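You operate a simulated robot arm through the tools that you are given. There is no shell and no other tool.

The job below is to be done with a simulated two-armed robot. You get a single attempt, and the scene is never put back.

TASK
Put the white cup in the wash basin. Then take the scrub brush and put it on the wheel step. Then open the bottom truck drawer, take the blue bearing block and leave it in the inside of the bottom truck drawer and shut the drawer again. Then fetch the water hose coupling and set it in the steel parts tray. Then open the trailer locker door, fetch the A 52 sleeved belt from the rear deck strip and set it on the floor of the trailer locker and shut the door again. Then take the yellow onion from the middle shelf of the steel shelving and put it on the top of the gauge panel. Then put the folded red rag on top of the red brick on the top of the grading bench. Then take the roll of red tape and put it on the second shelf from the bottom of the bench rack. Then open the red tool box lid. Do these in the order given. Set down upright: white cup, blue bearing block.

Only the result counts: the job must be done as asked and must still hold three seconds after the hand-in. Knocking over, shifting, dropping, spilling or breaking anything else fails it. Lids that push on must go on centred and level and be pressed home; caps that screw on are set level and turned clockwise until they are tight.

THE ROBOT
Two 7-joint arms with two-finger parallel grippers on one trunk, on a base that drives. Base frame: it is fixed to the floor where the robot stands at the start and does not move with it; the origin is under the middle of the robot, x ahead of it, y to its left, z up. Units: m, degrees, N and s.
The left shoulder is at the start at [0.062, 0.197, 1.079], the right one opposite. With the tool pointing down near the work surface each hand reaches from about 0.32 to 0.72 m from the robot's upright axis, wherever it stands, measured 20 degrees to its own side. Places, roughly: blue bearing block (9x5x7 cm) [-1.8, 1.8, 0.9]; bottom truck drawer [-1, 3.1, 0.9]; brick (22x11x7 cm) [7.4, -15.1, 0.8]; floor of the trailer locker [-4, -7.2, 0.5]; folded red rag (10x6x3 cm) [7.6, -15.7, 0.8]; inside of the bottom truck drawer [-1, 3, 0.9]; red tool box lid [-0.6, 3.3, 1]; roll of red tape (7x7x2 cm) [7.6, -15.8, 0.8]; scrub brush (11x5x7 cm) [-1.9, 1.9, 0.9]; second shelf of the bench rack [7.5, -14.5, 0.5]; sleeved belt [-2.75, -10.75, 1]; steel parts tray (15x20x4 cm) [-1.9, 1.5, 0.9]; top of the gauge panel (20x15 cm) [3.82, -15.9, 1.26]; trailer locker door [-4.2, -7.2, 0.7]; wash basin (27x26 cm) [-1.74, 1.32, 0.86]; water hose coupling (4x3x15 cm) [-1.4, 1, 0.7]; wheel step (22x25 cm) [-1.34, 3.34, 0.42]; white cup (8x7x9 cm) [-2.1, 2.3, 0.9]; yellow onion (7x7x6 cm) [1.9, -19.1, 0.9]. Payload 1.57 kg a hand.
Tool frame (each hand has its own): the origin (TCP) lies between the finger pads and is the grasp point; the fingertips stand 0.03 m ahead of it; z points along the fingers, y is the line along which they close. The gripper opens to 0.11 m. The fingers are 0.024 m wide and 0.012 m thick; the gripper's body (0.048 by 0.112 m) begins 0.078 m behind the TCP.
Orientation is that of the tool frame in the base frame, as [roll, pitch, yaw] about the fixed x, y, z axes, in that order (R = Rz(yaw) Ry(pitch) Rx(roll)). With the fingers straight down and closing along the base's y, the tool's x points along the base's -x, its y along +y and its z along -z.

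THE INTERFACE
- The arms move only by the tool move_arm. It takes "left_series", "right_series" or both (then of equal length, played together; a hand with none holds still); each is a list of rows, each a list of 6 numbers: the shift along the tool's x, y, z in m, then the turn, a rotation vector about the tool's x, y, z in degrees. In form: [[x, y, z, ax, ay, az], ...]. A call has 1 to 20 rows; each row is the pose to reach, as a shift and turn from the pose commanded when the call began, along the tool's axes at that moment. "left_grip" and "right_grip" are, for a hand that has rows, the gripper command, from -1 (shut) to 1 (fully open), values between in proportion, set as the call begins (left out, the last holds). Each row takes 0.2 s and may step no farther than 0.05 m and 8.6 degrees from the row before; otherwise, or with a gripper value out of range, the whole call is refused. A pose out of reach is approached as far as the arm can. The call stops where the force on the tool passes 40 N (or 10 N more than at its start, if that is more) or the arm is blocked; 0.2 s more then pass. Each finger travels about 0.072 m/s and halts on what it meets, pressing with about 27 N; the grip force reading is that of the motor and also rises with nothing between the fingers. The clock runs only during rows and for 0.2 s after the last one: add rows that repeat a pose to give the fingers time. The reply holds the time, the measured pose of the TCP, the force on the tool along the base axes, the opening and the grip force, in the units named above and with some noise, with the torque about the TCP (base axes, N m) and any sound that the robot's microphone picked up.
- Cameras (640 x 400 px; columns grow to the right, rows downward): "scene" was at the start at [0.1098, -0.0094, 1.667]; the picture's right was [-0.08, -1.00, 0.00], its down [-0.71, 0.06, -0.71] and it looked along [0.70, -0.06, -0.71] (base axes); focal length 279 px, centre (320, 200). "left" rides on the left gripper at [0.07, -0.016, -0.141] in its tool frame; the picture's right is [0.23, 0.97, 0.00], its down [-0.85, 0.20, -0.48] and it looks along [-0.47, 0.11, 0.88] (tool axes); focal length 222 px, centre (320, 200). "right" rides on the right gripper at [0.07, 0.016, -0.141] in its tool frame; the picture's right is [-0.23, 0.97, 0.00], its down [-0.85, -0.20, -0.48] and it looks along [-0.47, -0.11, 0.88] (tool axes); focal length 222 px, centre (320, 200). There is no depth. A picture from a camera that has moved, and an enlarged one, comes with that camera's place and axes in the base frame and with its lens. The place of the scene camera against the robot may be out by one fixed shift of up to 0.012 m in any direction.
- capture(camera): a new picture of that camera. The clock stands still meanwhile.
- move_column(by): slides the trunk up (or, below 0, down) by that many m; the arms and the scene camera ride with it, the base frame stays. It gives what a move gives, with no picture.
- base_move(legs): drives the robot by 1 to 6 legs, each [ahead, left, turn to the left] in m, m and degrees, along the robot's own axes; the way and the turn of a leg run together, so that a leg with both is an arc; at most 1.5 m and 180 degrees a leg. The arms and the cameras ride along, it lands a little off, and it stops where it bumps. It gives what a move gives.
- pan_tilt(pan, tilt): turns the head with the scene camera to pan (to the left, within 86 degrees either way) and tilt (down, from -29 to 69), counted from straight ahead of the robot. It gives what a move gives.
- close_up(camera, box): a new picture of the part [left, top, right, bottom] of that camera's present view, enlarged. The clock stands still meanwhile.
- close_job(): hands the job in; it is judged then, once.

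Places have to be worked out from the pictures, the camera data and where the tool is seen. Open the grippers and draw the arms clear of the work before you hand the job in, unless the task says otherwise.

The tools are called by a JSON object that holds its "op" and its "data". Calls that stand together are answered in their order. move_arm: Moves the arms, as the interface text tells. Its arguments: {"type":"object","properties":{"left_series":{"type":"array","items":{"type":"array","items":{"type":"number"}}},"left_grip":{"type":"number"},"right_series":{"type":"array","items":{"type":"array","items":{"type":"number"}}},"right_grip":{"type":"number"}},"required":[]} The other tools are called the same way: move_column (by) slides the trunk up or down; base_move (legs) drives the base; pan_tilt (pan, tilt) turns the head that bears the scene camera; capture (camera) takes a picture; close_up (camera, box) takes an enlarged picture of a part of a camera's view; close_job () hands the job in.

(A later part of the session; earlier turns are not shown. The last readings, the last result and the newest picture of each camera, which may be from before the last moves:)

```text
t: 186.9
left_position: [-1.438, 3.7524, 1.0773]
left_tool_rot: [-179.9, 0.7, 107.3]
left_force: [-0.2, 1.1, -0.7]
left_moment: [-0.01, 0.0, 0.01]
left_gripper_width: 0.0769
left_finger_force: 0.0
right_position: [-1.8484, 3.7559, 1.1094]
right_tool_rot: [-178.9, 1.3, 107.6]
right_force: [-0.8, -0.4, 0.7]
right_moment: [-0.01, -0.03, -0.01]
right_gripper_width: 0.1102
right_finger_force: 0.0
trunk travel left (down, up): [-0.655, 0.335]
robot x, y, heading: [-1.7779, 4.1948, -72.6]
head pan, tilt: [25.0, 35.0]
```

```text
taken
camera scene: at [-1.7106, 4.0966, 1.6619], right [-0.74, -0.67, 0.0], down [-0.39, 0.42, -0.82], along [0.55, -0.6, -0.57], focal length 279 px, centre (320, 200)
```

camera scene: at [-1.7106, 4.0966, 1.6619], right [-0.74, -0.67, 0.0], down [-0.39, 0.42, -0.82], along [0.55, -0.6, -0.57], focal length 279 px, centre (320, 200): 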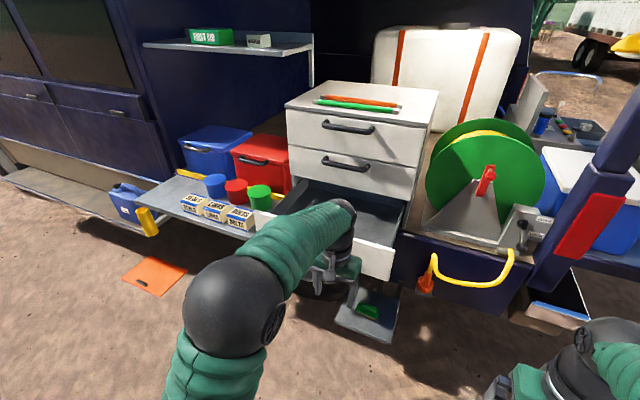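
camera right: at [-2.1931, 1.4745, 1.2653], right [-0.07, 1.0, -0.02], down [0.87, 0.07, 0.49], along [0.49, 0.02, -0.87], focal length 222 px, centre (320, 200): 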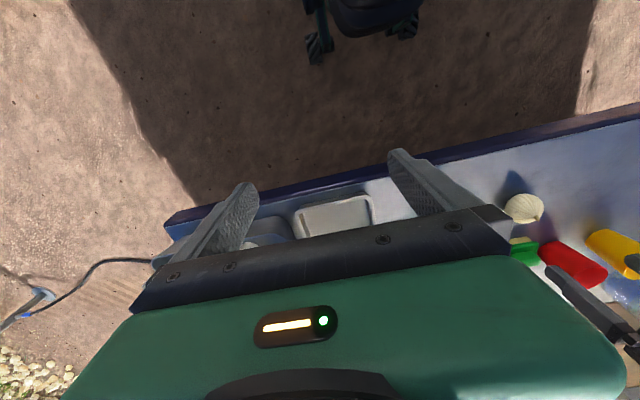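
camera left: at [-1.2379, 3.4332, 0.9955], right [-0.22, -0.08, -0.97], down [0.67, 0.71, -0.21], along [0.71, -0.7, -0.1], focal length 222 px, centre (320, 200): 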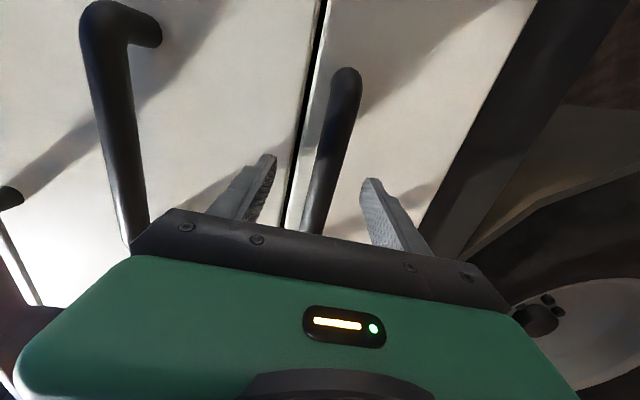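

Left hand is back to pointing down. I drive back around to the tailgate for the blue bearing block.

{"op": "base_move", "data": {"legs": [[0, -1.0, 0], [0, -1.0, 0], [0, 0, 89.8], [0, -1.25, 0], [0, -1.2, 0]]}}

{"op": "pan_tilt", "data": {"pan": 5, "tilt": 35}}

{"op": "capture", "data": {"camera": "scene"}}

```text
t: 212.3
left_position: [-2.5248, 1.5696, 1.0763]
left_tool_rot: [-179.7, 0.8, -163.5]
left_force: [-0.4, 0.4, 0.2]
left_moment: [-0.02, 0.0, -0.01]
left_gripper_width: 0.0769
left_finger_force: 0.1
right_position: [-2.5343, 1.1595, 1.1089]
right_tool_rot: [-178.8, 1.3, -163.2]
right_force: [-0.4, 0.5, 0.3]
right_moment: [-0.03, -0.03, -0.03]
right_gripper_width: 0.1099
right_finger_force: 0.1
trunk travel left (down, up): [-0.655, 0.335]
robot x, y, heading: [-2.9699, 1.2379, 16.6]
head pan, tilt: [25.0, 35.0]
```

```text
t: 213.1
left_position: [-2.5254, 1.5677, 1.0769]
left_tool_rot: [-179.9, 0.7, -163.5]
left_force: [0.3, 0.2, 0.3]
left_moment: [-0.01, 0.01, -0.03]
left_gripper_width: 0.077
left_finger_force: 0.0
right_position: [-2.5339, 1.1581, 1.1104]
right_tool_rot: [-178.9, 1.3, -163.2]
right_force: [-1.0, 0.0, 0.0]
right_moment: [0.04, 0.0, 0.02]
right_gripper_width: 0.1102
right_finger_force: 0.0
trunk travel left (down, up): [-0.655, 0.335]
robot x, y, heading: [-2.971, 1.238, 16.8]
head pan, tilt: [5.0, 35.0]
```

```text
taken
camera scene: at [-2.8629, 1.2756, 1.6617], right [0.37, -0.93, 0.0], down [-0.53, -0.21, -0.82], along [0.76, 0.3, -0.58], focal length 279 px, centre (320, 200)
```

scene: 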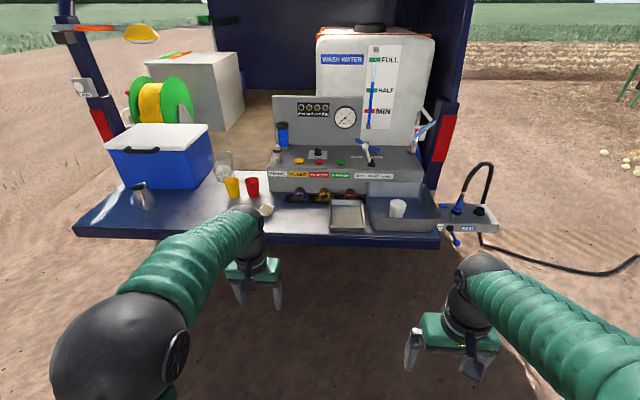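

I drive 0.58 m forward to the tailgate, with the left hand heading for the blue block.

{"op": "base_move", "data": {"legs": [[0.58, 0, 0.3]]}}

{"op": "pan_tilt", "data": {"pan": 0, "tilt": 50}}

{"op": "close_up", "data": {"camera": "left", "box": [160, 60, 480, 260]}}

{"op": "capture", "data": {"camera": "scene"}}

```text
t: 216.4
left_position: [-1.9725, 1.7383, 1.078]
left_tool_rot: [-179.9, 0.8, -163.1]
left_force: [-0.4, 0.2, -0.1]
left_moment: [-0.02, 0.01, -0.03]
left_gripper_width: 0.0771
left_finger_force: 0.0
right_position: [-1.9806, 1.327, 1.1101]
right_tool_rot: [-178.9, 1.3, -163.0]
right_force: [0.4, 0.8, 0.1]
right_moment: [0.0, 0.01, -0.02]
right_gripper_width: 0.1098
right_finger_force: 0.1
trunk travel left (down, up): [-0.655, 0.335]
robot x, y, heading: [-2.4173, 1.4017, 17.2]
head pan, tilt: [5.0, 35.0]
```

```text
t: 217.2
left_position: [-1.9748, 1.7382, 1.0781]
left_tool_rot: [-180.0, 0.9, -163.2]
left_force: [-0.1, -0.3, -0.5]
left_moment: [0.01, -0.03, -0.02]
left_gripper_width: 0.0769
left_finger_force: 0.0
right_position: [-1.9794, 1.3275, 1.1109]
right_tool_rot: [-178.9, 1.4, -162.9]
right_force: [0.6, 0.0, 0.0]
right_moment: [-0.04, -0.01, -0.02]
right_gripper_width: 0.1098
right_finger_force: 0.1
trunk travel left (down, up): [-0.655, 0.335]
robot x, y, heading: [-2.4141, 1.4039, 17.0]
head pan, tilt: [0.0, 50.0]
```

```text
2.00 times, centred on (320, 160) of left
camera zoom: at [-2.0365, 1.7018, 1.2185], right [-0.5, 0.87, 0.0], down [0.75, 0.44, 0.49], along [0.43, 0.24, -0.87], focal length 444 px, centre (320, 280)
```

zoom: 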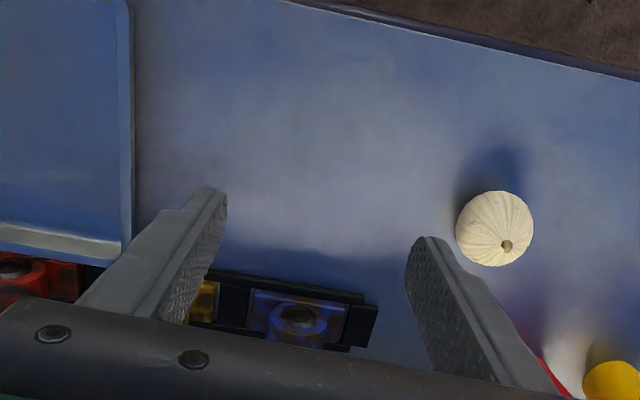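

```text
taken
camera scene: at [-2.3163, 1.4334, 1.64], right [0.29, -0.96, 0.0], down [-0.73, -0.22, -0.64], along [0.61, 0.19, -0.77], focal length 279 px, centre (320, 200)
```

scene: 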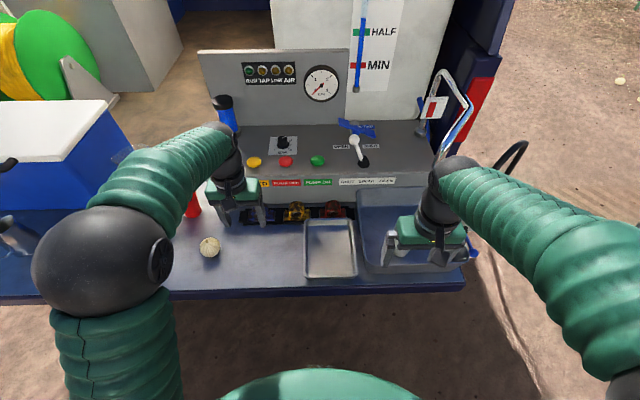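

The blue block is ~0.15 m further ahead. I move the left hand 0.13 m ahead, level it, open to 0.09 and look again.

{"op": "move_arm", "data": {"left_series": [[-0.04, 0.003, 0, 0, 0.5, 0], [-0.08, 0.007, 0, 0, 0.9, 0], [-0.12, 0.011, 0, 0, 0.9, 0], [-0.135, 0.011, 0.02, 0, 0.9, 0], [-0.135, 0.011, 0.04, 0, 0.9, 0], [-0.135, 0.011, 0.04, 0, 0.9, 0]], "left_grip": 0.64}}

{"op": "close_up", "data": {"camera": "left", "box": [160, 60, 480, 260]}}

{"op": "close_up", "data": {"camera": "scene", "box": [180, 140, 340, 260]}}

```text
t: 218.6
left_position: [-1.8462, 1.7869, 1.0401]
left_tool_rot: [-179.8, 0.0, -163.1]
left_force: [0.6, 1.1, 0.1]
left_moment: [-0.02, -0.01, 0.02]
left_gripper_width: 0.0903
left_finger_force: 0.0
right_position: [-1.981, 1.328, 1.1096]
right_tool_rot: [-178.9, 1.4, -163.0]
right_force: [0.6, 0.3, 0.8]
right_moment: [0.0, -0.01, 0.01]
right_gripper_width: 0.1098
right_finger_force: 0.1
trunk travel left (down, up): [-0.655, 0.335]
robot x, y, heading: [-2.42, 1.4058, 17.2]
head pan, tilt: [0.0, 50.0]
```

```text
2.00 times, centred on (320, 160) of left
camera zoom: at [-1.9078, 1.7526, 1.1819], right [-0.5, 0.87, 0.0], down [0.76, 0.44, 0.48], along [0.41, 0.24, -0.88], focal length 444 px, centre (320, 280)
```

zoom: 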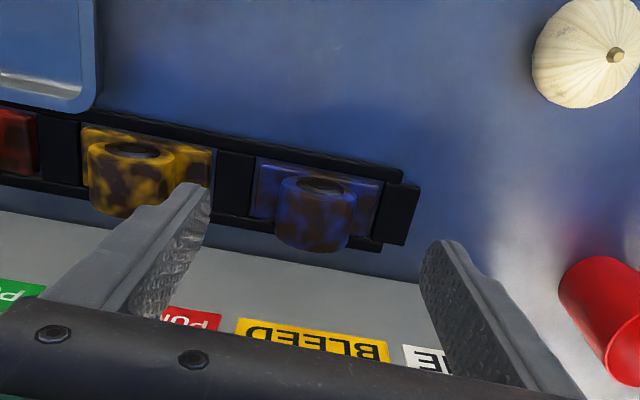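

```text
3.33 times, centred on (260, 200) of scene
camera zoom: at [-2.3164, 1.4333, 1.64], right [0.29, -0.96, 0.0], down [-0.73, -0.22, -0.64], along [0.61, 0.19, -0.77], focal length 931 px, centre (520, 200)
```

zoom: 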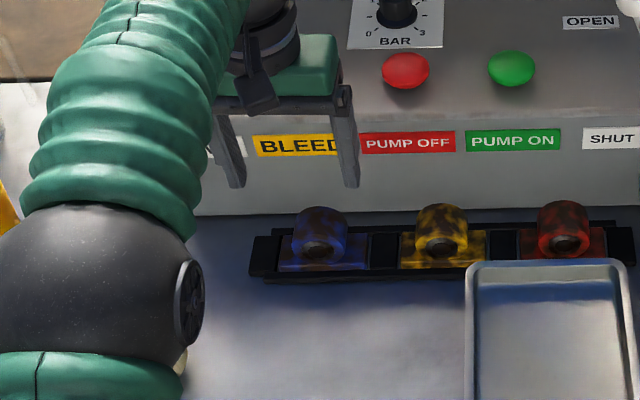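

Block ring centre is at about u=-1.21, v=2.255. I lean the tool back 8° so that the gripper body clears the panel, centre over the ring and descend partly.

{"op": "move_arm", "data": {"left_series": [[-0.01, 0.003, 0, 0, -4, 0], [-0.02, 0.005, 0, 0, -8, 0], [-0.031, 0.007, 0, 0, -8, 0], [-0.031, 0.007, 0.04, 0, -8, 0], [-0.031, 0.007, 0.08, 0, -8, 0], [-0.031, 0.007, 0.1, 0, -8, 0], [-0.031, 0.007, 0.1, 0, -8, 0]]}}

{"op": "close_up", "data": {"camera": "left", "box": [160, 60, 480, 260]}}

{"op": "close_up", "data": {"camera": "scene", "box": [180, 140, 340, 260]}}

```text
t: 220.2
left_position: [-1.8191, 1.8029, 0.9405]
left_tool_rot: [-179.9, 8.1, -163.2]
left_force: [0.2, 0.0, 0.5]
left_moment: [-0.01, 0.02, 0.04]
left_gripper_width: 0.09
left_finger_force: 0.1
right_position: [-1.9809, 1.328, 1.1106]
right_tool_rot: [-178.8, 1.5, -162.9]
right_force: [0.2, 0.1, 0.2]
right_moment: [0.02, -0.05, 0.01]
right_gripper_width: 0.1098
right_finger_force: 0.0
trunk travel left (down, up): [-0.655, 0.335]
robot x, y, heading: [-2.4163, 1.4049, 17.0]
head pan, tilt: [0.0, 50.0]
```

```text
2.00 times, centred on (320, 160) of left
camera zoom: at [-1.8985, 1.7619, 1.0709], right [-0.5, 0.87, -0.03], down [0.69, 0.42, 0.59], along [0.53, 0.27, -0.81], focal length 444 px, centre (320, 280)
```

zoom: 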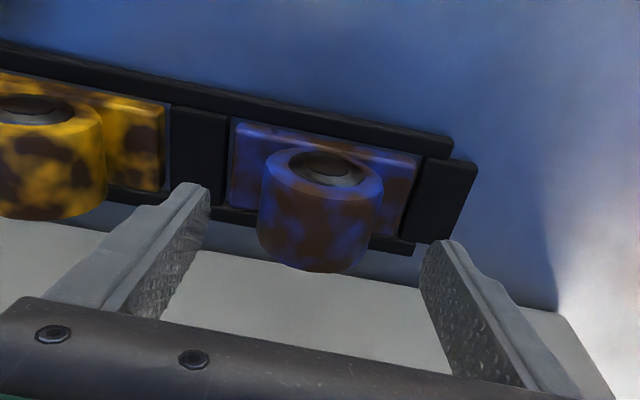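

```text
3.33 times, centred on (260, 200) of scene
camera zoom: at [-2.3167, 1.4334, 1.64], right [0.29, -0.96, 0.0], down [-0.73, -0.22, -0.64], along [0.61, 0.19, -0.77], focal length 931 px, centre (520, 200)
```

zoom: 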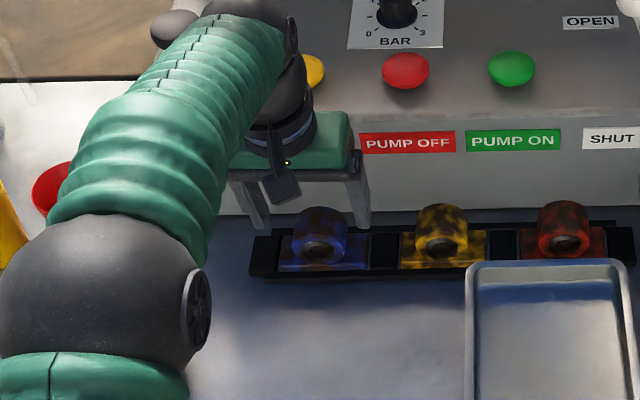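

Ring is centred between the fingers. I lower 3.4 cm straight down.

{"op": "move_arm", "data": {"left_series": [[0.0017, 0, 0.012, 0, 0, 0], [0.0033, 0, 0.024, 0, 0, 0], [0.0047, 0, 0.034, 0, 0, 0], [0.0047, 0, 0.034, 0, 0, 0]]}}

{"op": "close_up", "data": {"camera": "left", "box": [160, 60, 480, 260]}}

{"op": "close_up", "data": {"camera": "scene", "box": [180, 140, 340, 260]}}

```text
t: 221.2
left_position: [-1.819, 1.8026, 0.9059]
left_tool_rot: [-179.9, 7.8, -163.1]
left_force: [-0.5, -0.2, -0.2]
left_moment: [-0.02, 0.01, 0.0]
left_gripper_width: 0.0902
left_finger_force: 0.1
right_position: [-1.9799, 1.3275, 1.1086]
right_tool_rot: [-178.9, 1.3, -162.9]
right_force: [-0.3, -0.1, 0.1]
right_moment: [-0.01, -0.03, 0.03]
right_gripper_width: 0.1099
right_finger_force: 0.0
trunk travel left (down, up): [-0.655, 0.335]
robot x, y, heading: [-2.4173, 1.4046, 16.7]
head pan, tilt: [0.0, 50.0]
```

```text
2.00 times, centred on (320, 160) of left
camera zoom: at [-1.8983, 1.7621, 1.0361], right [-0.5, 0.87, -0.03], down [0.69, 0.42, 0.59], along [0.53, 0.27, -0.81], focal length 444 px, centre (320, 280)
```

zoom: 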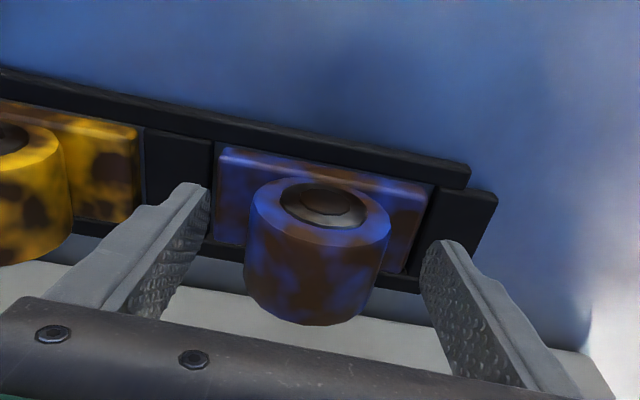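

```text
3.33 times, centred on (260, 200) of scene
camera zoom: at [-2.3161, 1.4336, 1.64], right [0.29, -0.96, 0.0], down [-0.73, -0.22, -0.64], along [0.61, 0.19, -0.77], focal length 931 px, centre (520, 200)
```

zoom: 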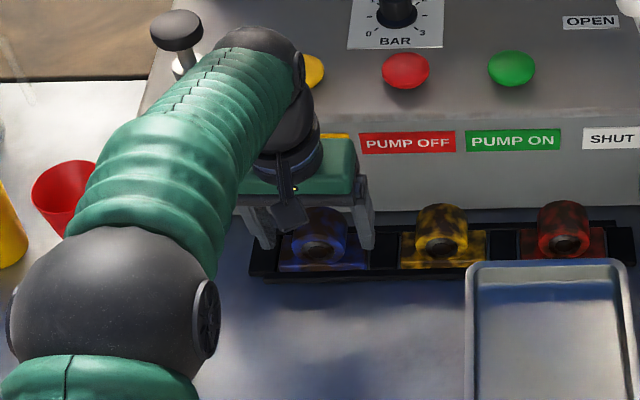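

Fingers straddle the ring. I close the gripper.

{"op": "move_arm", "data": {"left_series": [[0, 0, 0, 0, 0, 0], [0, 0, 0, 0, 0, 0], [0, 0, 0, 0, 0, 0], [0, 0, 0, 0, 0, 0]], "left_grip": -1}}

{"op": "close_up", "data": {"camera": "left", "box": [160, 60, 480, 260]}}

```text
t: 222.2
left_position: [-1.8192, 1.803, 0.9046]
left_tool_rot: [-179.9, 7.9, -163.1]
left_force: [-0.4, 0.5, -0.5]
left_moment: [0.17, -0.02, 0.02]
left_gripper_width: 0.0519
left_finger_force: 26.3
right_position: [-1.9808, 1.327, 1.1095]
right_tool_rot: [-179.0, 1.4, -162.9]
right_force: [0.1, -0.2, -0.2]
right_moment: [-0.03, -0.02, 0.01]
right_gripper_width: 0.1099
right_finger_force: 0.0
trunk travel left (down, up): [-0.655, 0.335]
robot x, y, heading: [-2.4185, 1.4058, 17.1]
head pan, tilt: [0.0, 50.0]
```

```text
2.00 times, centred on (320, 160) of left
camera zoom: at [-1.8984, 1.7619, 1.0365], right [-0.5, 0.87, -0.03], down [0.69, 0.42, 0.59], along [0.53, 0.27, -0.81], focal length 444 px, centre (320, 280)
```

zoom: 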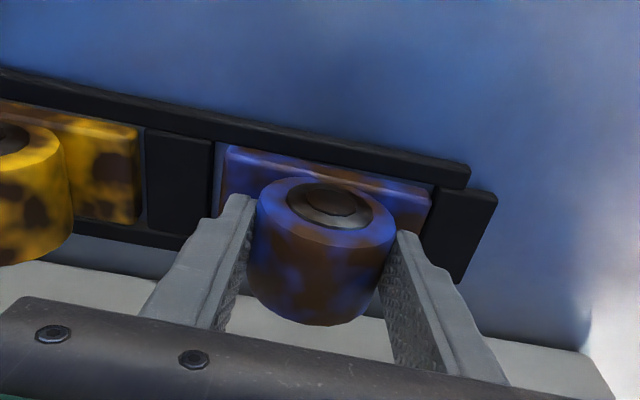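

Gripped (0.052). I lift straight up and check.

{"op": "move_arm", "data": {"left_series": [[-0.0028, 0, -0.02, 0, 0, 0], [-0.0056, 0, -0.04, 0, 0, 0], [-0.011, 0, -0.08, 0, 0, 0], [-0.0167, 0, -0.12, 0, 0, 0], [-0.0167, 0, -0.12, 0, 0, 0]]}}

{"op": "close_up", "data": {"camera": "left", "box": [160, 60, 480, 260]}}

{"op": "close_up", "data": {"camera": "scene", "box": [180, 120, 340, 260]}}

```text
t: 223.4
left_position: [-1.8183, 1.8038, 1.0252]
left_tool_rot: [-179.9, 7.9, -163.1]
left_force: [0.1, 0.6, -4.4]
left_moment: [0.02, 0.05, -0.01]
left_gripper_width: 0.0518
left_finger_force: 27.1
right_position: [-1.9799, 1.3274, 1.1098]
right_tool_rot: [-178.9, 1.3, -162.9]
right_force: [0.4, -0.5, -0.4]
right_moment: [0.0, 0.02, -0.03]
right_gripper_width: 0.1102
right_finger_force: 0.1
trunk travel left (down, up): [-0.655, 0.335]
robot x, y, heading: [-2.418, 1.4031, 16.6]
head pan, tilt: [0.0, 50.0]
```

```text
2.00 times, centred on (320, 160) of left
camera zoom: at [-1.8966, 1.7637, 1.157], right [-0.5, 0.87, -0.03], down [0.69, 0.42, 0.59], along [0.53, 0.27, -0.81], focal length 444 px, centre (320, 280)
```

zoom: 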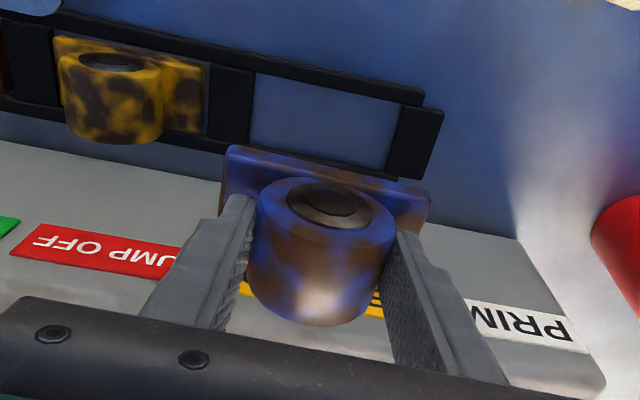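

```text
2.86 times, centred on (260, 190) of scene
camera zoom: at [-2.3148, 1.4343, 1.6398], right [0.29, -0.96, 0.0], down [-0.73, -0.23, -0.64], along [0.61, 0.19, -0.77], focal length 798 px, centre (491, 229)
```

zoom: 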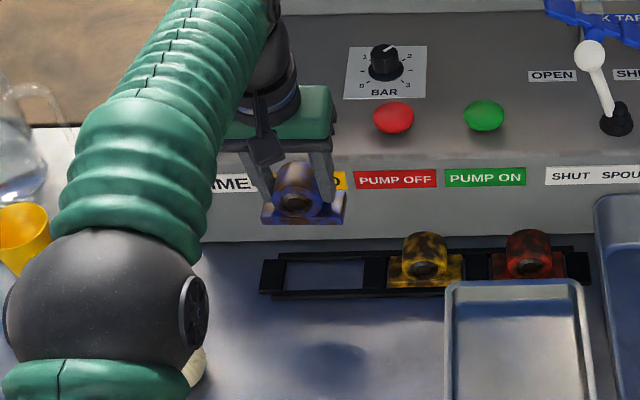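

Block is held level. I raise it a bit more and retract, then drive back around to the drawer.

{"op": "move_arm", "data": {"left_series": [[0.01, 0, -0.04, 0, 0, 0], [0.04, 0, -0.08, 0, 0, 0], [0.08, 0, -0.09, 0, 0, 0], [0.1, 0, -0.09, 0, 0, 0]]}}

{"op": "base_move", "data": {"legs": [[-0.58, 0, 0], [0, 1.23, 0], [0, 1.25, 0], [0, 0, -90], [0, 1.0, 0], [0, 0.9, 0]]}}

{"op": "pan_tilt", "data": {"pan": 25, "tilt": 35}}

{"op": "capture", "data": {"camera": "scene"}}

```text
t: 224.4
left_position: [-1.9262, 1.7712, 1.1014]
left_tool_rot: [-179.9, 7.8, -163.2]
left_force: [-0.1, 0.6, -4.6]
left_moment: [-0.06, 0.03, 0.05]
left_gripper_width: 0.052
left_finger_force: 26.7
right_position: [-1.9786, 1.327, 1.1096]
right_tool_rot: [-178.8, 1.4, -162.9]
right_force: [-0.1, -0.3, 0.6]
right_moment: [0.0, 0.02, 0.0]
right_gripper_width: 0.11
right_finger_force: 0.1
trunk travel left (down, up): [-0.655, 0.335]
robot x, y, heading: [-2.4165, 1.4042, 17.3]
head pan, tilt: [0.0, 50.0]
```

```text
t: 252.3
left_position: [-1.5384, 3.6368, 1.1021]
left_tool_rot: [180.0, 7.9, 106.3]
left_force: [-0.7, -0.6, -4.4]
left_moment: [0.02, -0.02, 0.01]
left_gripper_width: 0.0521
left_finger_force: 26.9
right_position: [-1.981, 3.6949, 1.109]
right_tool_rot: [-179.0, 1.4, 106.6]
right_force: [-0.4, -0.1, -0.1]
right_moment: [0.01, -0.06, -0.01]
right_gripper_width: 0.1099
right_finger_force: 0.1
trunk travel left (down, up): [-0.655, 0.335]
robot x, y, heading: [-1.8985, 4.1366, -73.6]
head pan, tilt: [0.0, 50.0]
```

```text
t: 253.2
left_position: [-1.5369, 3.6387, 1.1033]
left_tool_rot: [-179.8, 7.9, 106.3]
left_force: [-0.1, -0.6, -3.5]
left_moment: [0.03, 0.03, -0.01]
left_gripper_width: 0.0522
left_finger_force: 26.9
right_position: [-1.9799, 3.6977, 1.1095]
right_tool_rot: [-178.9, 1.4, 106.6]
right_force: [0.8, 0.4, 0.1]
right_moment: [0.01, 0.0, 0.04]
right_gripper_width: 0.1098
right_finger_force: 0.0
trunk travel left (down, up): [-0.655, 0.335]
robot x, y, heading: [-1.8992, 4.1329, -73.5]
head pan, tilt: [25.0, 35.0]
```

```text
taken
camera scene: at [-1.8362, 4.0323, 1.6616], right [-0.75, -0.66, 0.0], down [-0.38, 0.43, -0.82], along [0.54, -0.61, -0.58], focal length 279 px, centre (320, 200)
```

scene: 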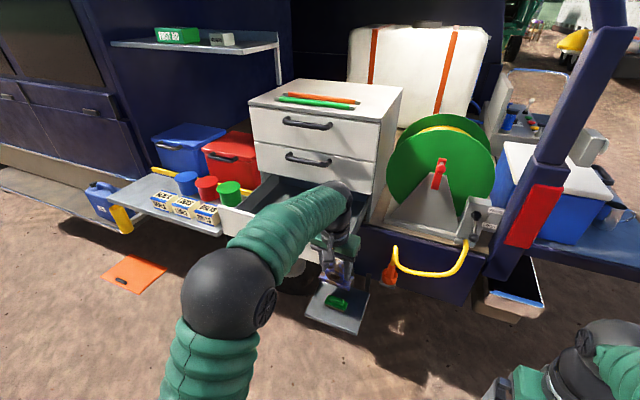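

I raise the block to clear the drawer front (top ≈1.05), then drive 0.26 m ahead and 0.27 m left so the hand comes over the drawer.

{"op": "move_arm", "data": {"left_series": [[-0.005, 0, -0.035, 0, 0, 0], [-0.01, 0, -0.07, 0, 0, 0], [-0.01, 0, -0.07, 0, 0, 0]]}}

{"op": "base_move", "data": {"legs": [[0.0, 0.27, 0.8]]}}

{"op": "base_move", "data": {"legs": [[0.24, 0, 0]]}}

{"op": "capture", "data": {"camera": "scene"}}

{"op": "capture", "data": {"camera": "left"}}

```text
t: 253.9
left_position: [-1.535, 3.6394, 1.1741]
left_tool_rot: [-179.8, 7.9, 106.3]
left_force: [0.1, -0.4, -3.5]
left_moment: [0.04, 0.01, -0.01]
left_gripper_width: 0.0518
left_finger_force: 26.6
right_position: [-1.9794, 3.6968, 1.1097]
right_tool_rot: [-179.0, 1.2, 106.6]
right_force: [-0.1, -0.6, -1.0]
right_moment: [0.01, -0.06, -0.01]
right_gripper_width: 0.1101
right_finger_force: 0.1
trunk travel left (down, up): [-0.655, 0.335]
robot x, y, heading: [-1.902, 4.137, -73.4]
head pan, tilt: [25.0, 35.0]
```

```text
t: 255.9
left_position: [-1.2827, 3.7182, 1.1759]
left_tool_rot: [179.5, 8.0, 106.9]
left_force: [-1.0, -0.3, -4.0]
left_moment: [0.04, 0.03, -0.01]
left_gripper_width: 0.0518
left_finger_force: 27.4
right_position: [-1.7277, 3.7723, 1.1076]
right_tool_rot: [-179.5, 1.4, 107.3]
right_force: [0.1, 1.2, -0.1]
right_moment: [0.01, 0.02, -0.02]
right_gripper_width: 0.1102
right_finger_force: 0.2
trunk travel left (down, up): [-0.655, 0.335]
robot x, y, heading: [-1.6382, 4.2113, -72.6]
head pan, tilt: [25.0, 35.0]
```

```text
t: 257.6
left_position: [-1.2038, 3.4951, 1.1761]
left_tool_rot: [179.9, 8.1, 107.0]
left_force: [-0.1, 0.0, -4.3]
left_moment: [0.05, 0.0, -0.01]
left_gripper_width: 0.0519
left_finger_force: 27.4
right_position: [-1.649, 3.5472, 1.1108]
right_tool_rot: [-179.1, 1.5, 107.3]
right_force: [-0.1, -0.5, -0.4]
right_moment: [0.0, 0.01, 0.02]
right_gripper_width: 0.1099
right_finger_force: 0.1
trunk travel left (down, up): [-0.655, 0.335]
robot x, y, heading: [-1.5729, 3.9827, -72.7]
head pan, tilt: [25.0, 35.0]
```

```text
taken
camera scene: at [-1.5104, 3.8846, 1.662], right [-0.74, -0.67, 0.0], down [-0.38, 0.42, -0.82], along [0.55, -0.61, -0.57], focal length 279 px, centre (320, 200)
```

scene: 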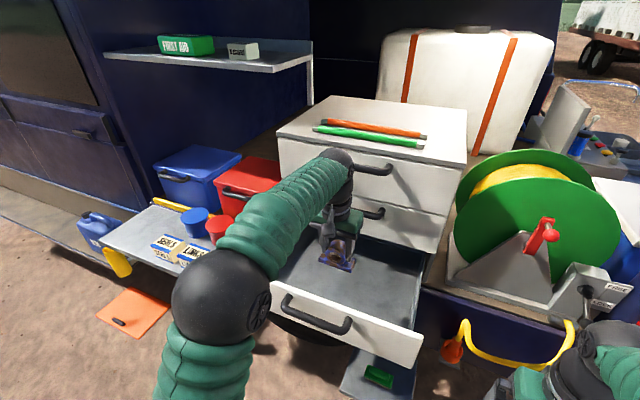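

```text
taken
camera left: at [-1.2449, 3.5756, 1.3061], right [0.87, 0.5, -0.03], down [0.42, -0.69, 0.59], along [0.28, -0.53, -0.8], focal length 222 px, centre (320, 200)
```

left: 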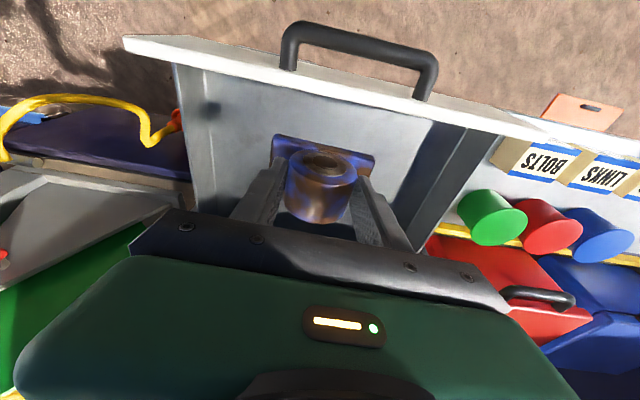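

The block is above the drawer. I move 0.08 m further ahead (over the drawer's middle) and lower to about z=1.01, then check.

{"op": "move_arm", "data": {"left_series": [[-0.04, 0, 0.0056, 0, 0, 0], [-0.0792, 0, 0.0111, 0, 0, 0], [-0.0736, 0, 0.051, 0, 0, 0], [-0.068, 0, 0.091, 0, 0, 0], [-0.0625, 0, 0.131, 0, 0, 0], [-0.0561, 0, 0.176, 0, 0, 0], [-0.0561, 0, 0.176, 0, 0, 0]]}}

{"op": "capture", "data": {"camera": "left"}}

{"op": "close_up", "data": {"camera": "scene", "box": [240, 150, 440, 310]}}

```text
t: 259.2
left_position: [-1.1773, 3.4189, 1.0093]
left_tool_rot: [-179.9, 8.2, 106.9]
left_force: [0.6, 0.6, -3.4]
left_moment: [-0.01, 0.02, -0.03]
left_gripper_width: 0.052
left_finger_force: 27.1
right_position: [-1.6475, 3.5487, 1.1113]
right_tool_rot: [-178.9, 1.4, 107.2]
right_force: [0.0, -0.4, 0.5]
right_moment: [0.0, 0.02, 0.0]
right_gripper_width: 0.1101
right_finger_force: 0.0
trunk travel left (down, up): [-0.655, 0.335]
robot x, y, heading: [-1.5732, 3.9821, -72.5]
head pan, tilt: [25.0, 35.0]
```

```text
taken
camera left: at [-1.2183, 3.4992, 1.1393], right [0.87, 0.5, -0.03], down [0.42, -0.69, 0.59], along [0.27, -0.53, -0.8], focal length 222 px, centre (320, 200)
```

left: 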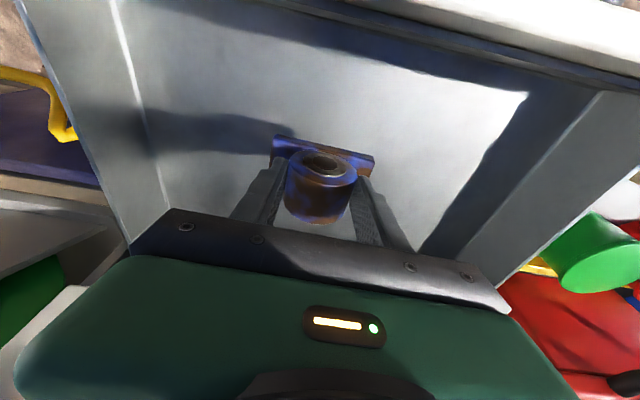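

```text
2.50 times, centred on (340, 230) of scene
camera zoom: at [-1.506, 3.8829, 1.6617], right [-0.74, -0.67, 0.0], down [-0.39, 0.43, -0.82], along [0.55, -0.6, -0.58], focal length 698 px, centre (270, 125)
```

zoom: 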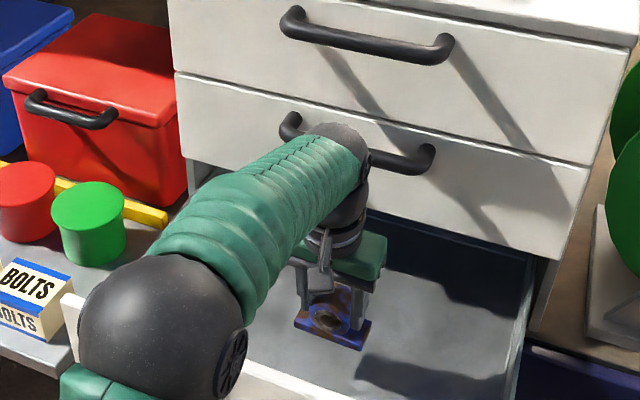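

The block is inside the drawer space, a few cm above its floor. I lower gradually until contact.

{"op": "move_arm", "data": {"left_series": [[0.0017, 0, 0.012, 0, 0, 0], [0.0031, 0, 0.022, 0, 0, 0], [0.0042, 0, 0.03, 0, 0, 0], [0.0049, 0, 0.035, 0, 0, 0]]}}

{"op": "close_up", "data": {"camera": "scene", "box": [300, 220, 400, 300]}}

```text
t: 260.2
left_position: [-1.1786, 3.4183, 0.974]
left_tool_rot: [-179.9, 8.1, 107.0]
left_force: [-0.3, -0.2, -4.2]
left_moment: [0.02, 0.0, 0.0]
left_gripper_width: 0.0517
left_finger_force: 26.6
right_position: [-1.6459, 3.5465, 1.1101]
right_tool_rot: [-178.9, 1.5, 107.3]
right_force: [-0.2, -0.8, -0.2]
right_moment: [0.0, 0.0, 0.0]
right_gripper_width: 0.1101
right_finger_force: 0.1
trunk travel left (down, up): [-0.655, 0.335]
robot x, y, heading: [-1.5727, 3.9823, -73.0]
head pan, tilt: [25.0, 35.0]
```

```text
5.00 times, centred on (350, 260) of scene
camera zoom: at [-1.5054, 3.8816, 1.6616], right [-0.74, -0.67, 0.0], down [-0.39, 0.43, -0.82], along [0.55, -0.6, -0.58], focal length 1396 px, centre (170, -100)
```

zoom: 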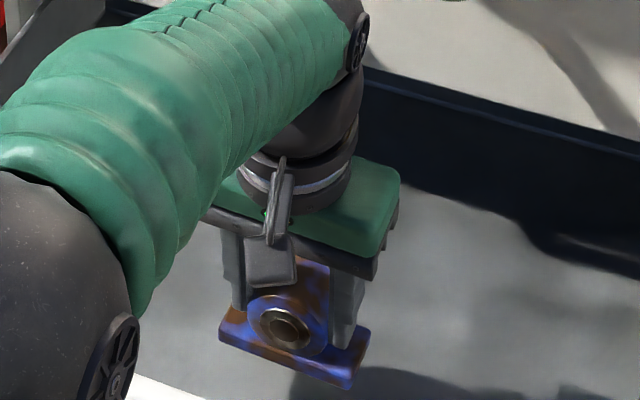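

Not yet touching. I continue lowering in small steps.

{"op": "move_arm", "data": {"left_series": [[0.0008, 0, 0.006, 0, 0, 0], [0.0017, 0, 0.012, 0, 0, 0], [0.0022, 0, 0.016, 0, 0, 0]]}}

```text
t: 261.0
left_position: [-1.1779, 3.418, 0.9567]
left_tool_rot: [-179.8, 8.0, 107.1]
left_force: [1.0, -0.6, -3.5]
left_moment: [-0.02, -0.01, 0.0]
left_gripper_width: 0.052
left_finger_force: 27.3
right_position: [-1.6462, 3.5481, 1.11]
right_tool_rot: [-178.9, 1.4, 107.4]
right_force: [0.0, 0.1, -0.4]
right_moment: [-0.02, -0.02, 0.0]
right_gripper_width: 0.11
right_finger_force: 0.1
trunk travel left (down, up): [-0.655, 0.335]
robot x, y, heading: [-1.5704, 3.9828, -72.6]
head pan, tilt: [25.0, 35.0]
```

{"op": "move_arm", "data": {"left_series": [[0.0006, 0, 0.004, 0, 0, 0], [0.0011, 0, 0.008, 0, 0, 0], [0.0017, 0, 0.012, 0, 0, 0]]}}

{"op": "close_up", "data": {"camera": "scene", "box": [300, 220, 400, 300]}}

```text
t: 261.8
left_position: [-1.1779, 3.4192, 0.9444]
left_tool_rot: [-179.8, 8.1, 106.9]
left_force: [-0.1, -0.6, -4.3]
left_moment: [0.03, 0.01, -0.01]
left_gripper_width: 0.0522
left_finger_force: 27.0
right_position: [-1.6464, 3.5475, 1.1093]
right_tool_rot: [-178.9, 1.4, 107.3]
right_force: [0.4, -0.3, 0.5]
right_moment: [-0.02, -0.01, -0.02]
right_gripper_width: 0.1099
right_finger_force: 0.1
trunk travel left (down, up): [-0.655, 0.335]
robot x, y, heading: [-1.5721, 3.9797, -72.5]
head pan, tilt: [25.0, 35.0]
```

```text
5.00 times, centred on (350, 260) of scene
camera zoom: at [-1.5054, 3.8819, 1.6616], right [-0.74, -0.67, 0.0], down [-0.39, 0.43, -0.82], along [0.55, -0.6, -0.58], focal length 1396 px, centre (170, -100)
```

zoom: 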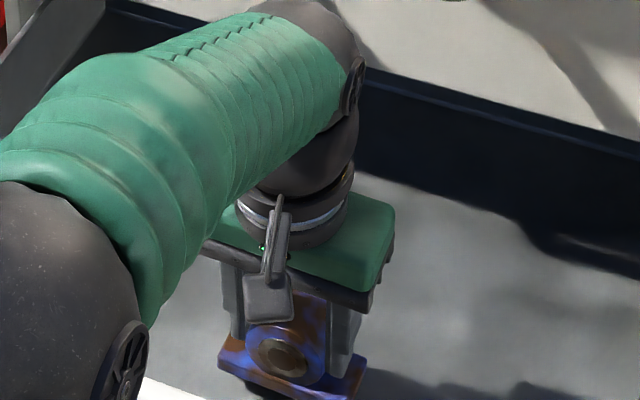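

Nearly down; I continue with small steps.

{"op": "move_arm", "data": {"left_series": [[0.0006, 0, 0.004, 0, 0, 0], [0.0011, 0, 0.008, 0, 0, 0]]}}

```text
t: 262.4
left_position: [-1.1772, 3.4167, 0.9371]
left_tool_rot: [-179.8, 8.1, 107.0]
left_force: [-0.7, 0.0, -4.1]
left_moment: [0.03, -0.01, 0.03]
left_gripper_width: 0.052
left_finger_force: 27.1
right_position: [-1.6461, 3.5484, 1.1104]
right_tool_rot: [-179.0, 1.6, 107.4]
right_force: [0.7, 0.1, 0.7]
right_moment: [-0.01, 0.0, -0.01]
right_gripper_width: 0.11
right_finger_force: 0.1
trunk travel left (down, up): [-0.655, 0.335]
robot x, y, heading: [-1.5705, 3.9818, -72.7]
head pan, tilt: [25.0, 35.0]
```

{"op": "move_arm", "data": {"left_series": [[0.0006, 0, 0.004, 0, 0, 0], [0.0011, 0, 0.008, 0, 0, 0]]}}

{"op": "close_up", "data": {"camera": "scene", "box": [300, 240, 400, 320]}}

```text
t: 263.0
left_position: [-1.1777, 3.4179, 0.9284]
left_tool_rot: [-179.8, 8.0, 107.0]
left_force: [-0.2, 0.3, -4.9]
left_moment: [0.03, 0.03, -0.01]
left_gripper_width: 0.052
left_finger_force: 26.9
right_position: [-1.6456, 3.5476, 1.1102]
right_tool_rot: [-178.7, 1.5, 107.3]
right_force: [0.4, 0.7, 0.9]
right_moment: [0.02, 0.0, -0.01]
right_gripper_width: 0.1099
right_finger_force: 0.0
trunk travel left (down, up): [-0.655, 0.335]
robot x, y, heading: [-1.572, 3.9827, -72.5]
head pan, tilt: [25.0, 35.0]
```

```text
5.00 times, centred on (350, 280) of scene
camera zoom: at [-1.5054, 3.8817, 1.6616], right [-0.74, -0.67, 0.0], down [-0.39, 0.43, -0.82], along [0.55, -0.6, -0.58], focal length 1396 px, centre (170, -200)
```

zoom: 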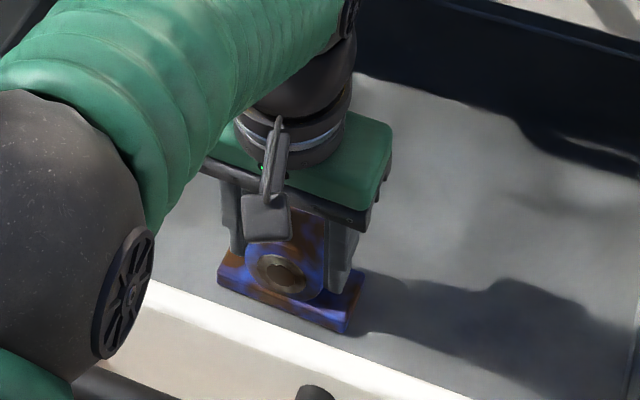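

{"op": "move_arm", "data": {"left_series": [[0.0004, 0, 0.003, 0, 0, 0], [0.0008, 0, 0.006, 0, 0, 0], [0.0011, 0, 0.008, 0, 0, 0]]}}

```text
t: 263.8
left_position: [-1.1787, 3.4189, 0.9239]
left_tool_rot: [-179.8, 8.5, 107.0]
left_force: [2.0, 2.5, 22.1]
left_moment: [0.18, -0.68, 0.12]
left_gripper_width: 0.0515
left_finger_force: 27.3
right_position: [-1.6475, 3.5503, 1.1112]
right_tool_rot: [-178.9, 1.6, 107.2]
right_force: [-0.1, -0.6, 0.9]
right_moment: [-0.01, 0.04, -0.01]
right_gripper_width: 0.1101
right_finger_force: 0.1
trunk travel left (down, up): [-0.655, 0.335]
robot x, y, heading: [-1.5699, 3.9799, -72.5]
head pan, tilt: [25.0, 35.0]
```

Contact with the drawer floor at z≈0.924. I relieve 3 mm and open the fingers.

{"op": "move_arm", "data": {"left_series": [[-0.0003, 0, -0.002, 0, 0, 0], [-0.0005, 0, -0.0035, 0, 0, 0]]}}

{"op": "move_arm", "data": {"left_series": [[0, 0, 0, 0, 0, 0], [0, 0, 0, 0, 0, 0], [0, 0, 0, 0, 0, 0]], "left_grip": 0.64}}

{"op": "move_arm", "data": {"left_series": [[-0.0042, 0, -0.03, 0, 0, 0], [-0.0098, 0, -0.07, 0, 0, 0], [-0.0153, 0, -0.11, 0, 0, 0], [-0.021, 0, -0.15, 0, 0, 0], [-0.0278, 0, -0.2, 0, 0, 0], [-0.0278, 0, -0.2, 0, 0, 0]]}}

{"op": "capture", "data": {"camera": "left"}}

{"op": "close_up", "data": {"camera": "scene", "box": [240, 150, 440, 310]}}

```text
t: 264.4
left_position: [-1.1787, 3.4195, 0.9245]
left_tool_rot: [-179.9, 8.0, 106.9]
left_force: [2.7, 0.4, 12.0]
left_moment: [-0.27, -0.7, 0.13]
left_gripper_width: 0.0521
left_finger_force: 26.8
right_position: [-1.6464, 3.5493, 1.1123]
right_tool_rot: [-178.8, 1.6, 107.3]
right_force: [0.0, 0.3, 0.1]
right_moment: [0.02, 0.01, -0.01]
right_gripper_width: 0.1101
right_finger_force: 0.0
trunk travel left (down, up): [-0.655, 0.335]
robot x, y, heading: [-1.5717, 3.9854, -72.7]
head pan, tilt: [25.0, 35.0]
```

```text
t: 265.2
left_position: [-1.1785, 3.4175, 0.9256]
left_tool_rot: [-179.8, 8.3, 107.0]
left_force: [0.0, 0.3, 0.4]
left_moment: [-0.01, 0.05, 0.01]
left_gripper_width: 0.0902
left_finger_force: 0.1
right_position: [-1.6463, 3.5479, 1.1105]
right_tool_rot: [-178.9, 1.5, 107.4]
right_force: [0.9, 0.0, -0.3]
right_moment: [0.01, -0.01, -0.01]
right_gripper_width: 0.1098
right_finger_force: 0.0
trunk travel left (down, up): [-0.655, 0.335]
robot x, y, heading: [-1.5722, 3.9822, -72.8]
head pan, tilt: [25.0, 35.0]
```

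```text
refused: row 5 steps farther than a row can; nothing moved
```

```text
taken
camera left: at [-1.2194, 3.4983, 1.0549], right [0.87, 0.5, -0.03], down [0.42, -0.69, 0.59], along [0.27, -0.53, -0.8], focal length 222 px, centre (320, 200)
```

left: 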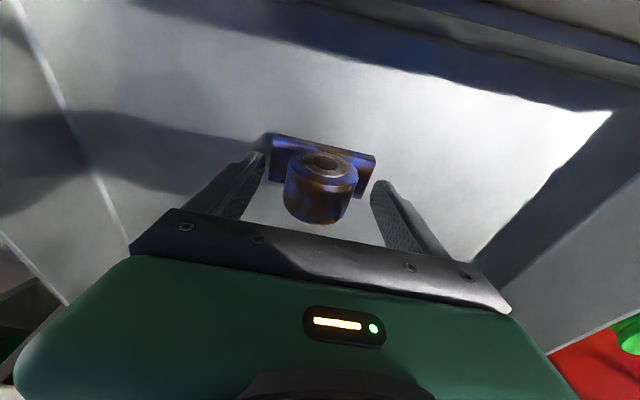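

```text
2.50 times, centred on (340, 230) of scene
camera zoom: at [-1.5061, 3.8824, 1.6617], right [-0.74, -0.67, 0.0], down [-0.39, 0.43, -0.82], along [0.55, -0.6, -0.58], focal length 698 px, centre (270, 125)
```

zoom: 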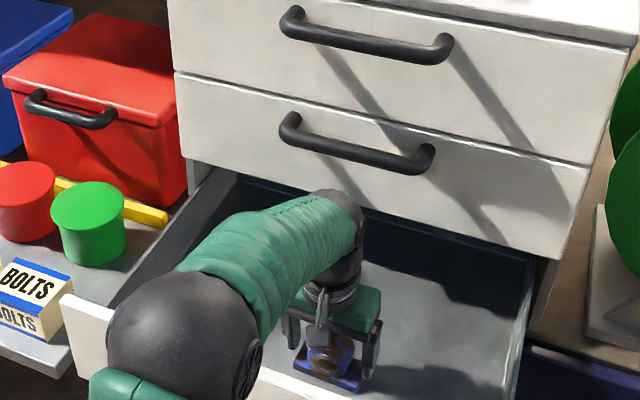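

Released. I raise the hand straight out with smaller steps.

{"op": "move_arm", "data": {"left_series": [[-0.0042, 0, -0.03, 0, 0, 0], [-0.0098, 0, -0.07, 0, 0, 0], [-0.0153, 0, -0.11, 0, 0, 0], [-0.021, 0, -0.15, 0, 0, 0], [-0.0264, 0, -0.19, 0, 0, 0], [-0.032, 0, -0.23, 0, 0, 0], [-0.032, 0, -0.23, 0, 0, 0]]}}

{"op": "capture", "data": {"camera": "left"}}

{"op": "capture", "data": {"camera": "scene"}}

```text
t: 266.8
left_position: [-1.1796, 3.4178, 1.1567]
left_tool_rot: [-179.9, 8.2, 107.0]
left_force: [0.6, 0.8, 0.2]
left_moment: [0.0, -0.01, 0.05]
left_gripper_width: 0.0904
left_finger_force: 0.1
right_position: [-1.6477, 3.5481, 1.1109]
right_tool_rot: [-178.9, 1.6, 107.4]
right_force: [-0.9, 0.2, 0.0]
right_moment: [-0.04, -0.03, -0.04]
right_gripper_width: 0.11
right_finger_force: 0.0
trunk travel left (down, up): [-0.655, 0.335]
robot x, y, heading: [-1.575, 3.9842, -72.5]
head pan, tilt: [25.0, 35.0]
```

```text
taken
camera left: at [-1.2195, 3.4983, 1.2879], right [0.87, 0.5, -0.03], down [0.42, -0.69, 0.59], along [0.27, -0.53, -0.8], focal length 222 px, centre (320, 200)
```

left: 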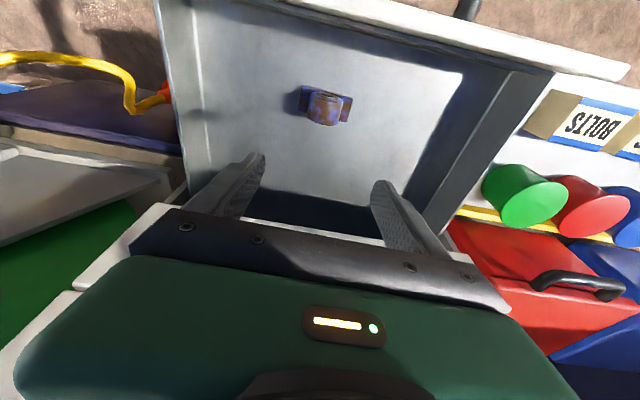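

```text
taken
camera scene: at [-1.5061, 3.8827, 1.6617], right [-0.74, -0.67, 0.0], down [-0.39, 0.43, -0.82], along [0.55, -0.6, -0.58], focal length 279 px, centre (320, 200)
```

scene: 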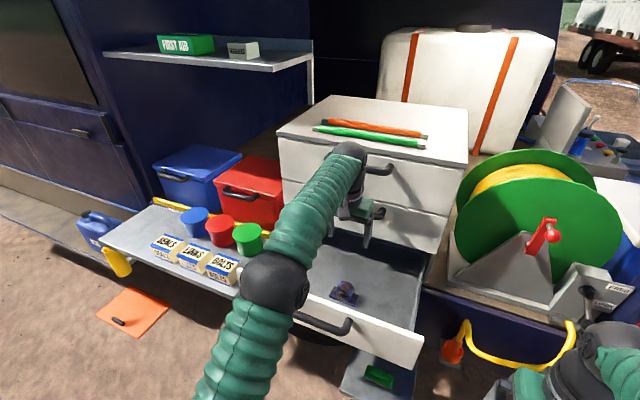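

The block stands in the open drawer. To shut it, I'll push the handle bar with the closed fingers: I retract the hand over the drawer front, level it, close the fingers and lower it in front of the bar.

{"op": "move_arm", "data": {"left_series": [[0.0396, 0, -0.0056, 0, 2, 0], [0.0792, 0, -0.0111, 0, 4, 0], [0.1188, 0, -0.0167, 0, 6, 0], [0.1584, 0, -0.0222, 0, 8, 0], [0.19, 0, -0.0267, 0, 8.2, 0], [0.215, 0, -0.03, 0, 8.2, 0], [0.2206, 0, 0.0096, 0, 8.2, 0], [0.2262, 0, 0.0492, 0, 8.2, 0], [0.2318, 0, 0.0888, 0, 8.2, 0], [0.2389, 0, 0.139, 0, 8.2, 0], [0.2389, 0, 0.139, 0, 8.2, 0]], "left_grip": -1}}

{"op": "capture", "data": {"camera": "left"}}

{"op": "capture", "data": {"camera": "scene"}}

```text
refused: row 10 steps farther than a row can; nothing moved
```

```text
taken
camera left: at [-1.2195, 3.4983, 1.2879], right [0.87, 0.5, -0.03], down [0.42, -0.69, 0.59], along [0.27, -0.53, -0.8], focal length 222 px, centre (320, 200)
```

left: 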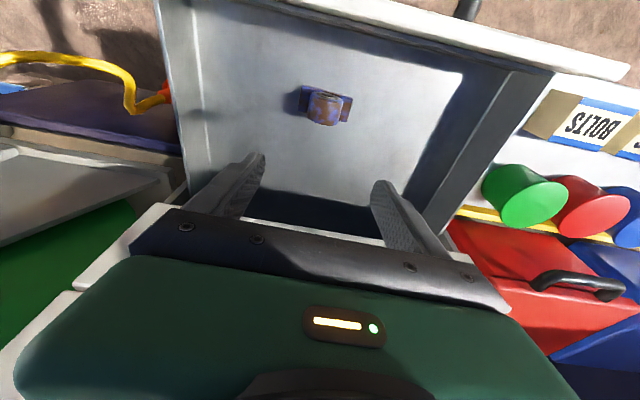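

```text
taken
camera scene: at [-1.5061, 3.8827, 1.6617], right [-0.74, -0.67, 0.0], down [-0.39, 0.43, -0.82], along [0.55, -0.6, -0.58], focal length 279 px, centre (320, 200)
```

scene: 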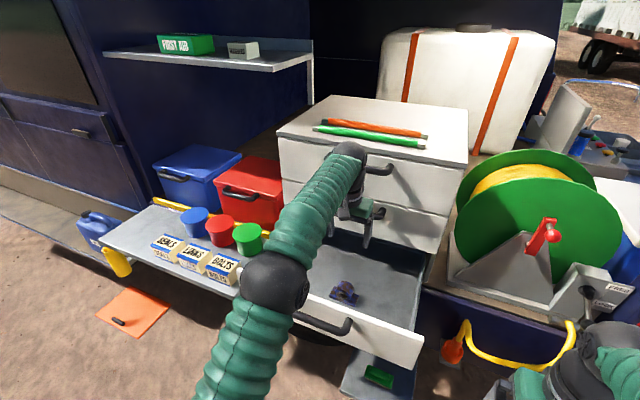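

One row stepped too far; I repeat with finer rows.

{"op": "move_arm", "data": {"left_series": [[0.0396, 0, -0.0056, 0, 2, 0], [0.0792, 0, -0.0111, 0, 4, 0], [0.1188, 0, -0.0167, 0, 6, 0], [0.1584, 0, -0.0222, 0, 8, 0], [0.19, 0, -0.0267, 0, 8.2, 0], [0.215, 0, -0.03, 0, 8.2, 0], [0.215, 0, -0.03, 0, 8.2, 0]], "left_grip": -1}}

{"op": "capture", "data": {"camera": "left"}}

{"op": "capture", "data": {"camera": "scene"}}

```text
t: 268.4
left_position: [-1.2408, 3.6263, 1.1555]
left_tool_rot: [-179.9, -0.1, 107.1]
left_force: [1.1, 0.0, -0.1]
left_moment: [-0.02, -0.01, 0.01]
left_gripper_width: 0.0
left_finger_force: 21.0
right_position: [-1.647, 3.5465, 1.1101]
right_tool_rot: [-179.0, 1.4, 107.3]
right_force: [0.2, -0.2, -0.1]
right_moment: [0.02, 0.02, 0.03]
right_gripper_width: 0.1099
right_finger_force: 0.0
trunk travel left (down, up): [-0.655, 0.335]
robot x, y, heading: [-1.5735, 3.9808, -73.0]
head pan, tilt: [25.0, 35.0]
```

```text
taken
camera left: at [-1.2765, 3.6888, 1.2971], right [0.86, 0.5, 0.0], down [0.44, -0.76, 0.48], along [0.24, -0.41, -0.88], focal length 222 px, centre (320, 200)
```

left: 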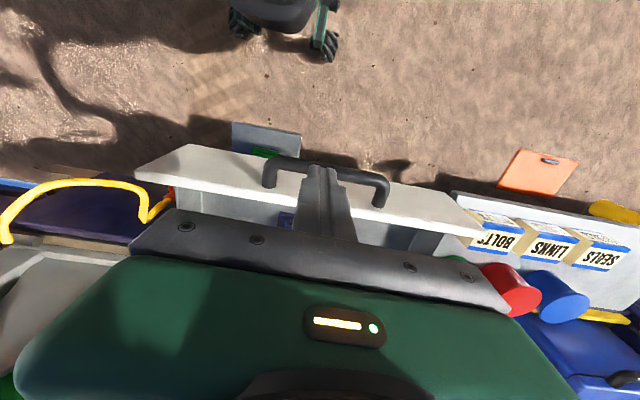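

```text
taken
camera scene: at [-1.5064, 3.8836, 1.6617], right [-0.74, -0.67, 0.0], down [-0.39, 0.43, -0.82], along [0.55, -0.6, -0.58], focal length 279 px, centre (320, 200)
```

scene: 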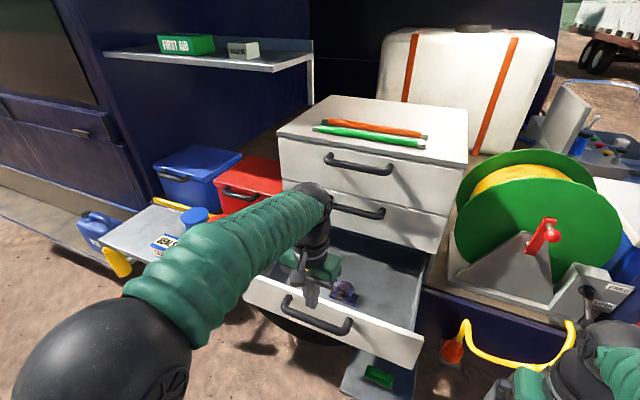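

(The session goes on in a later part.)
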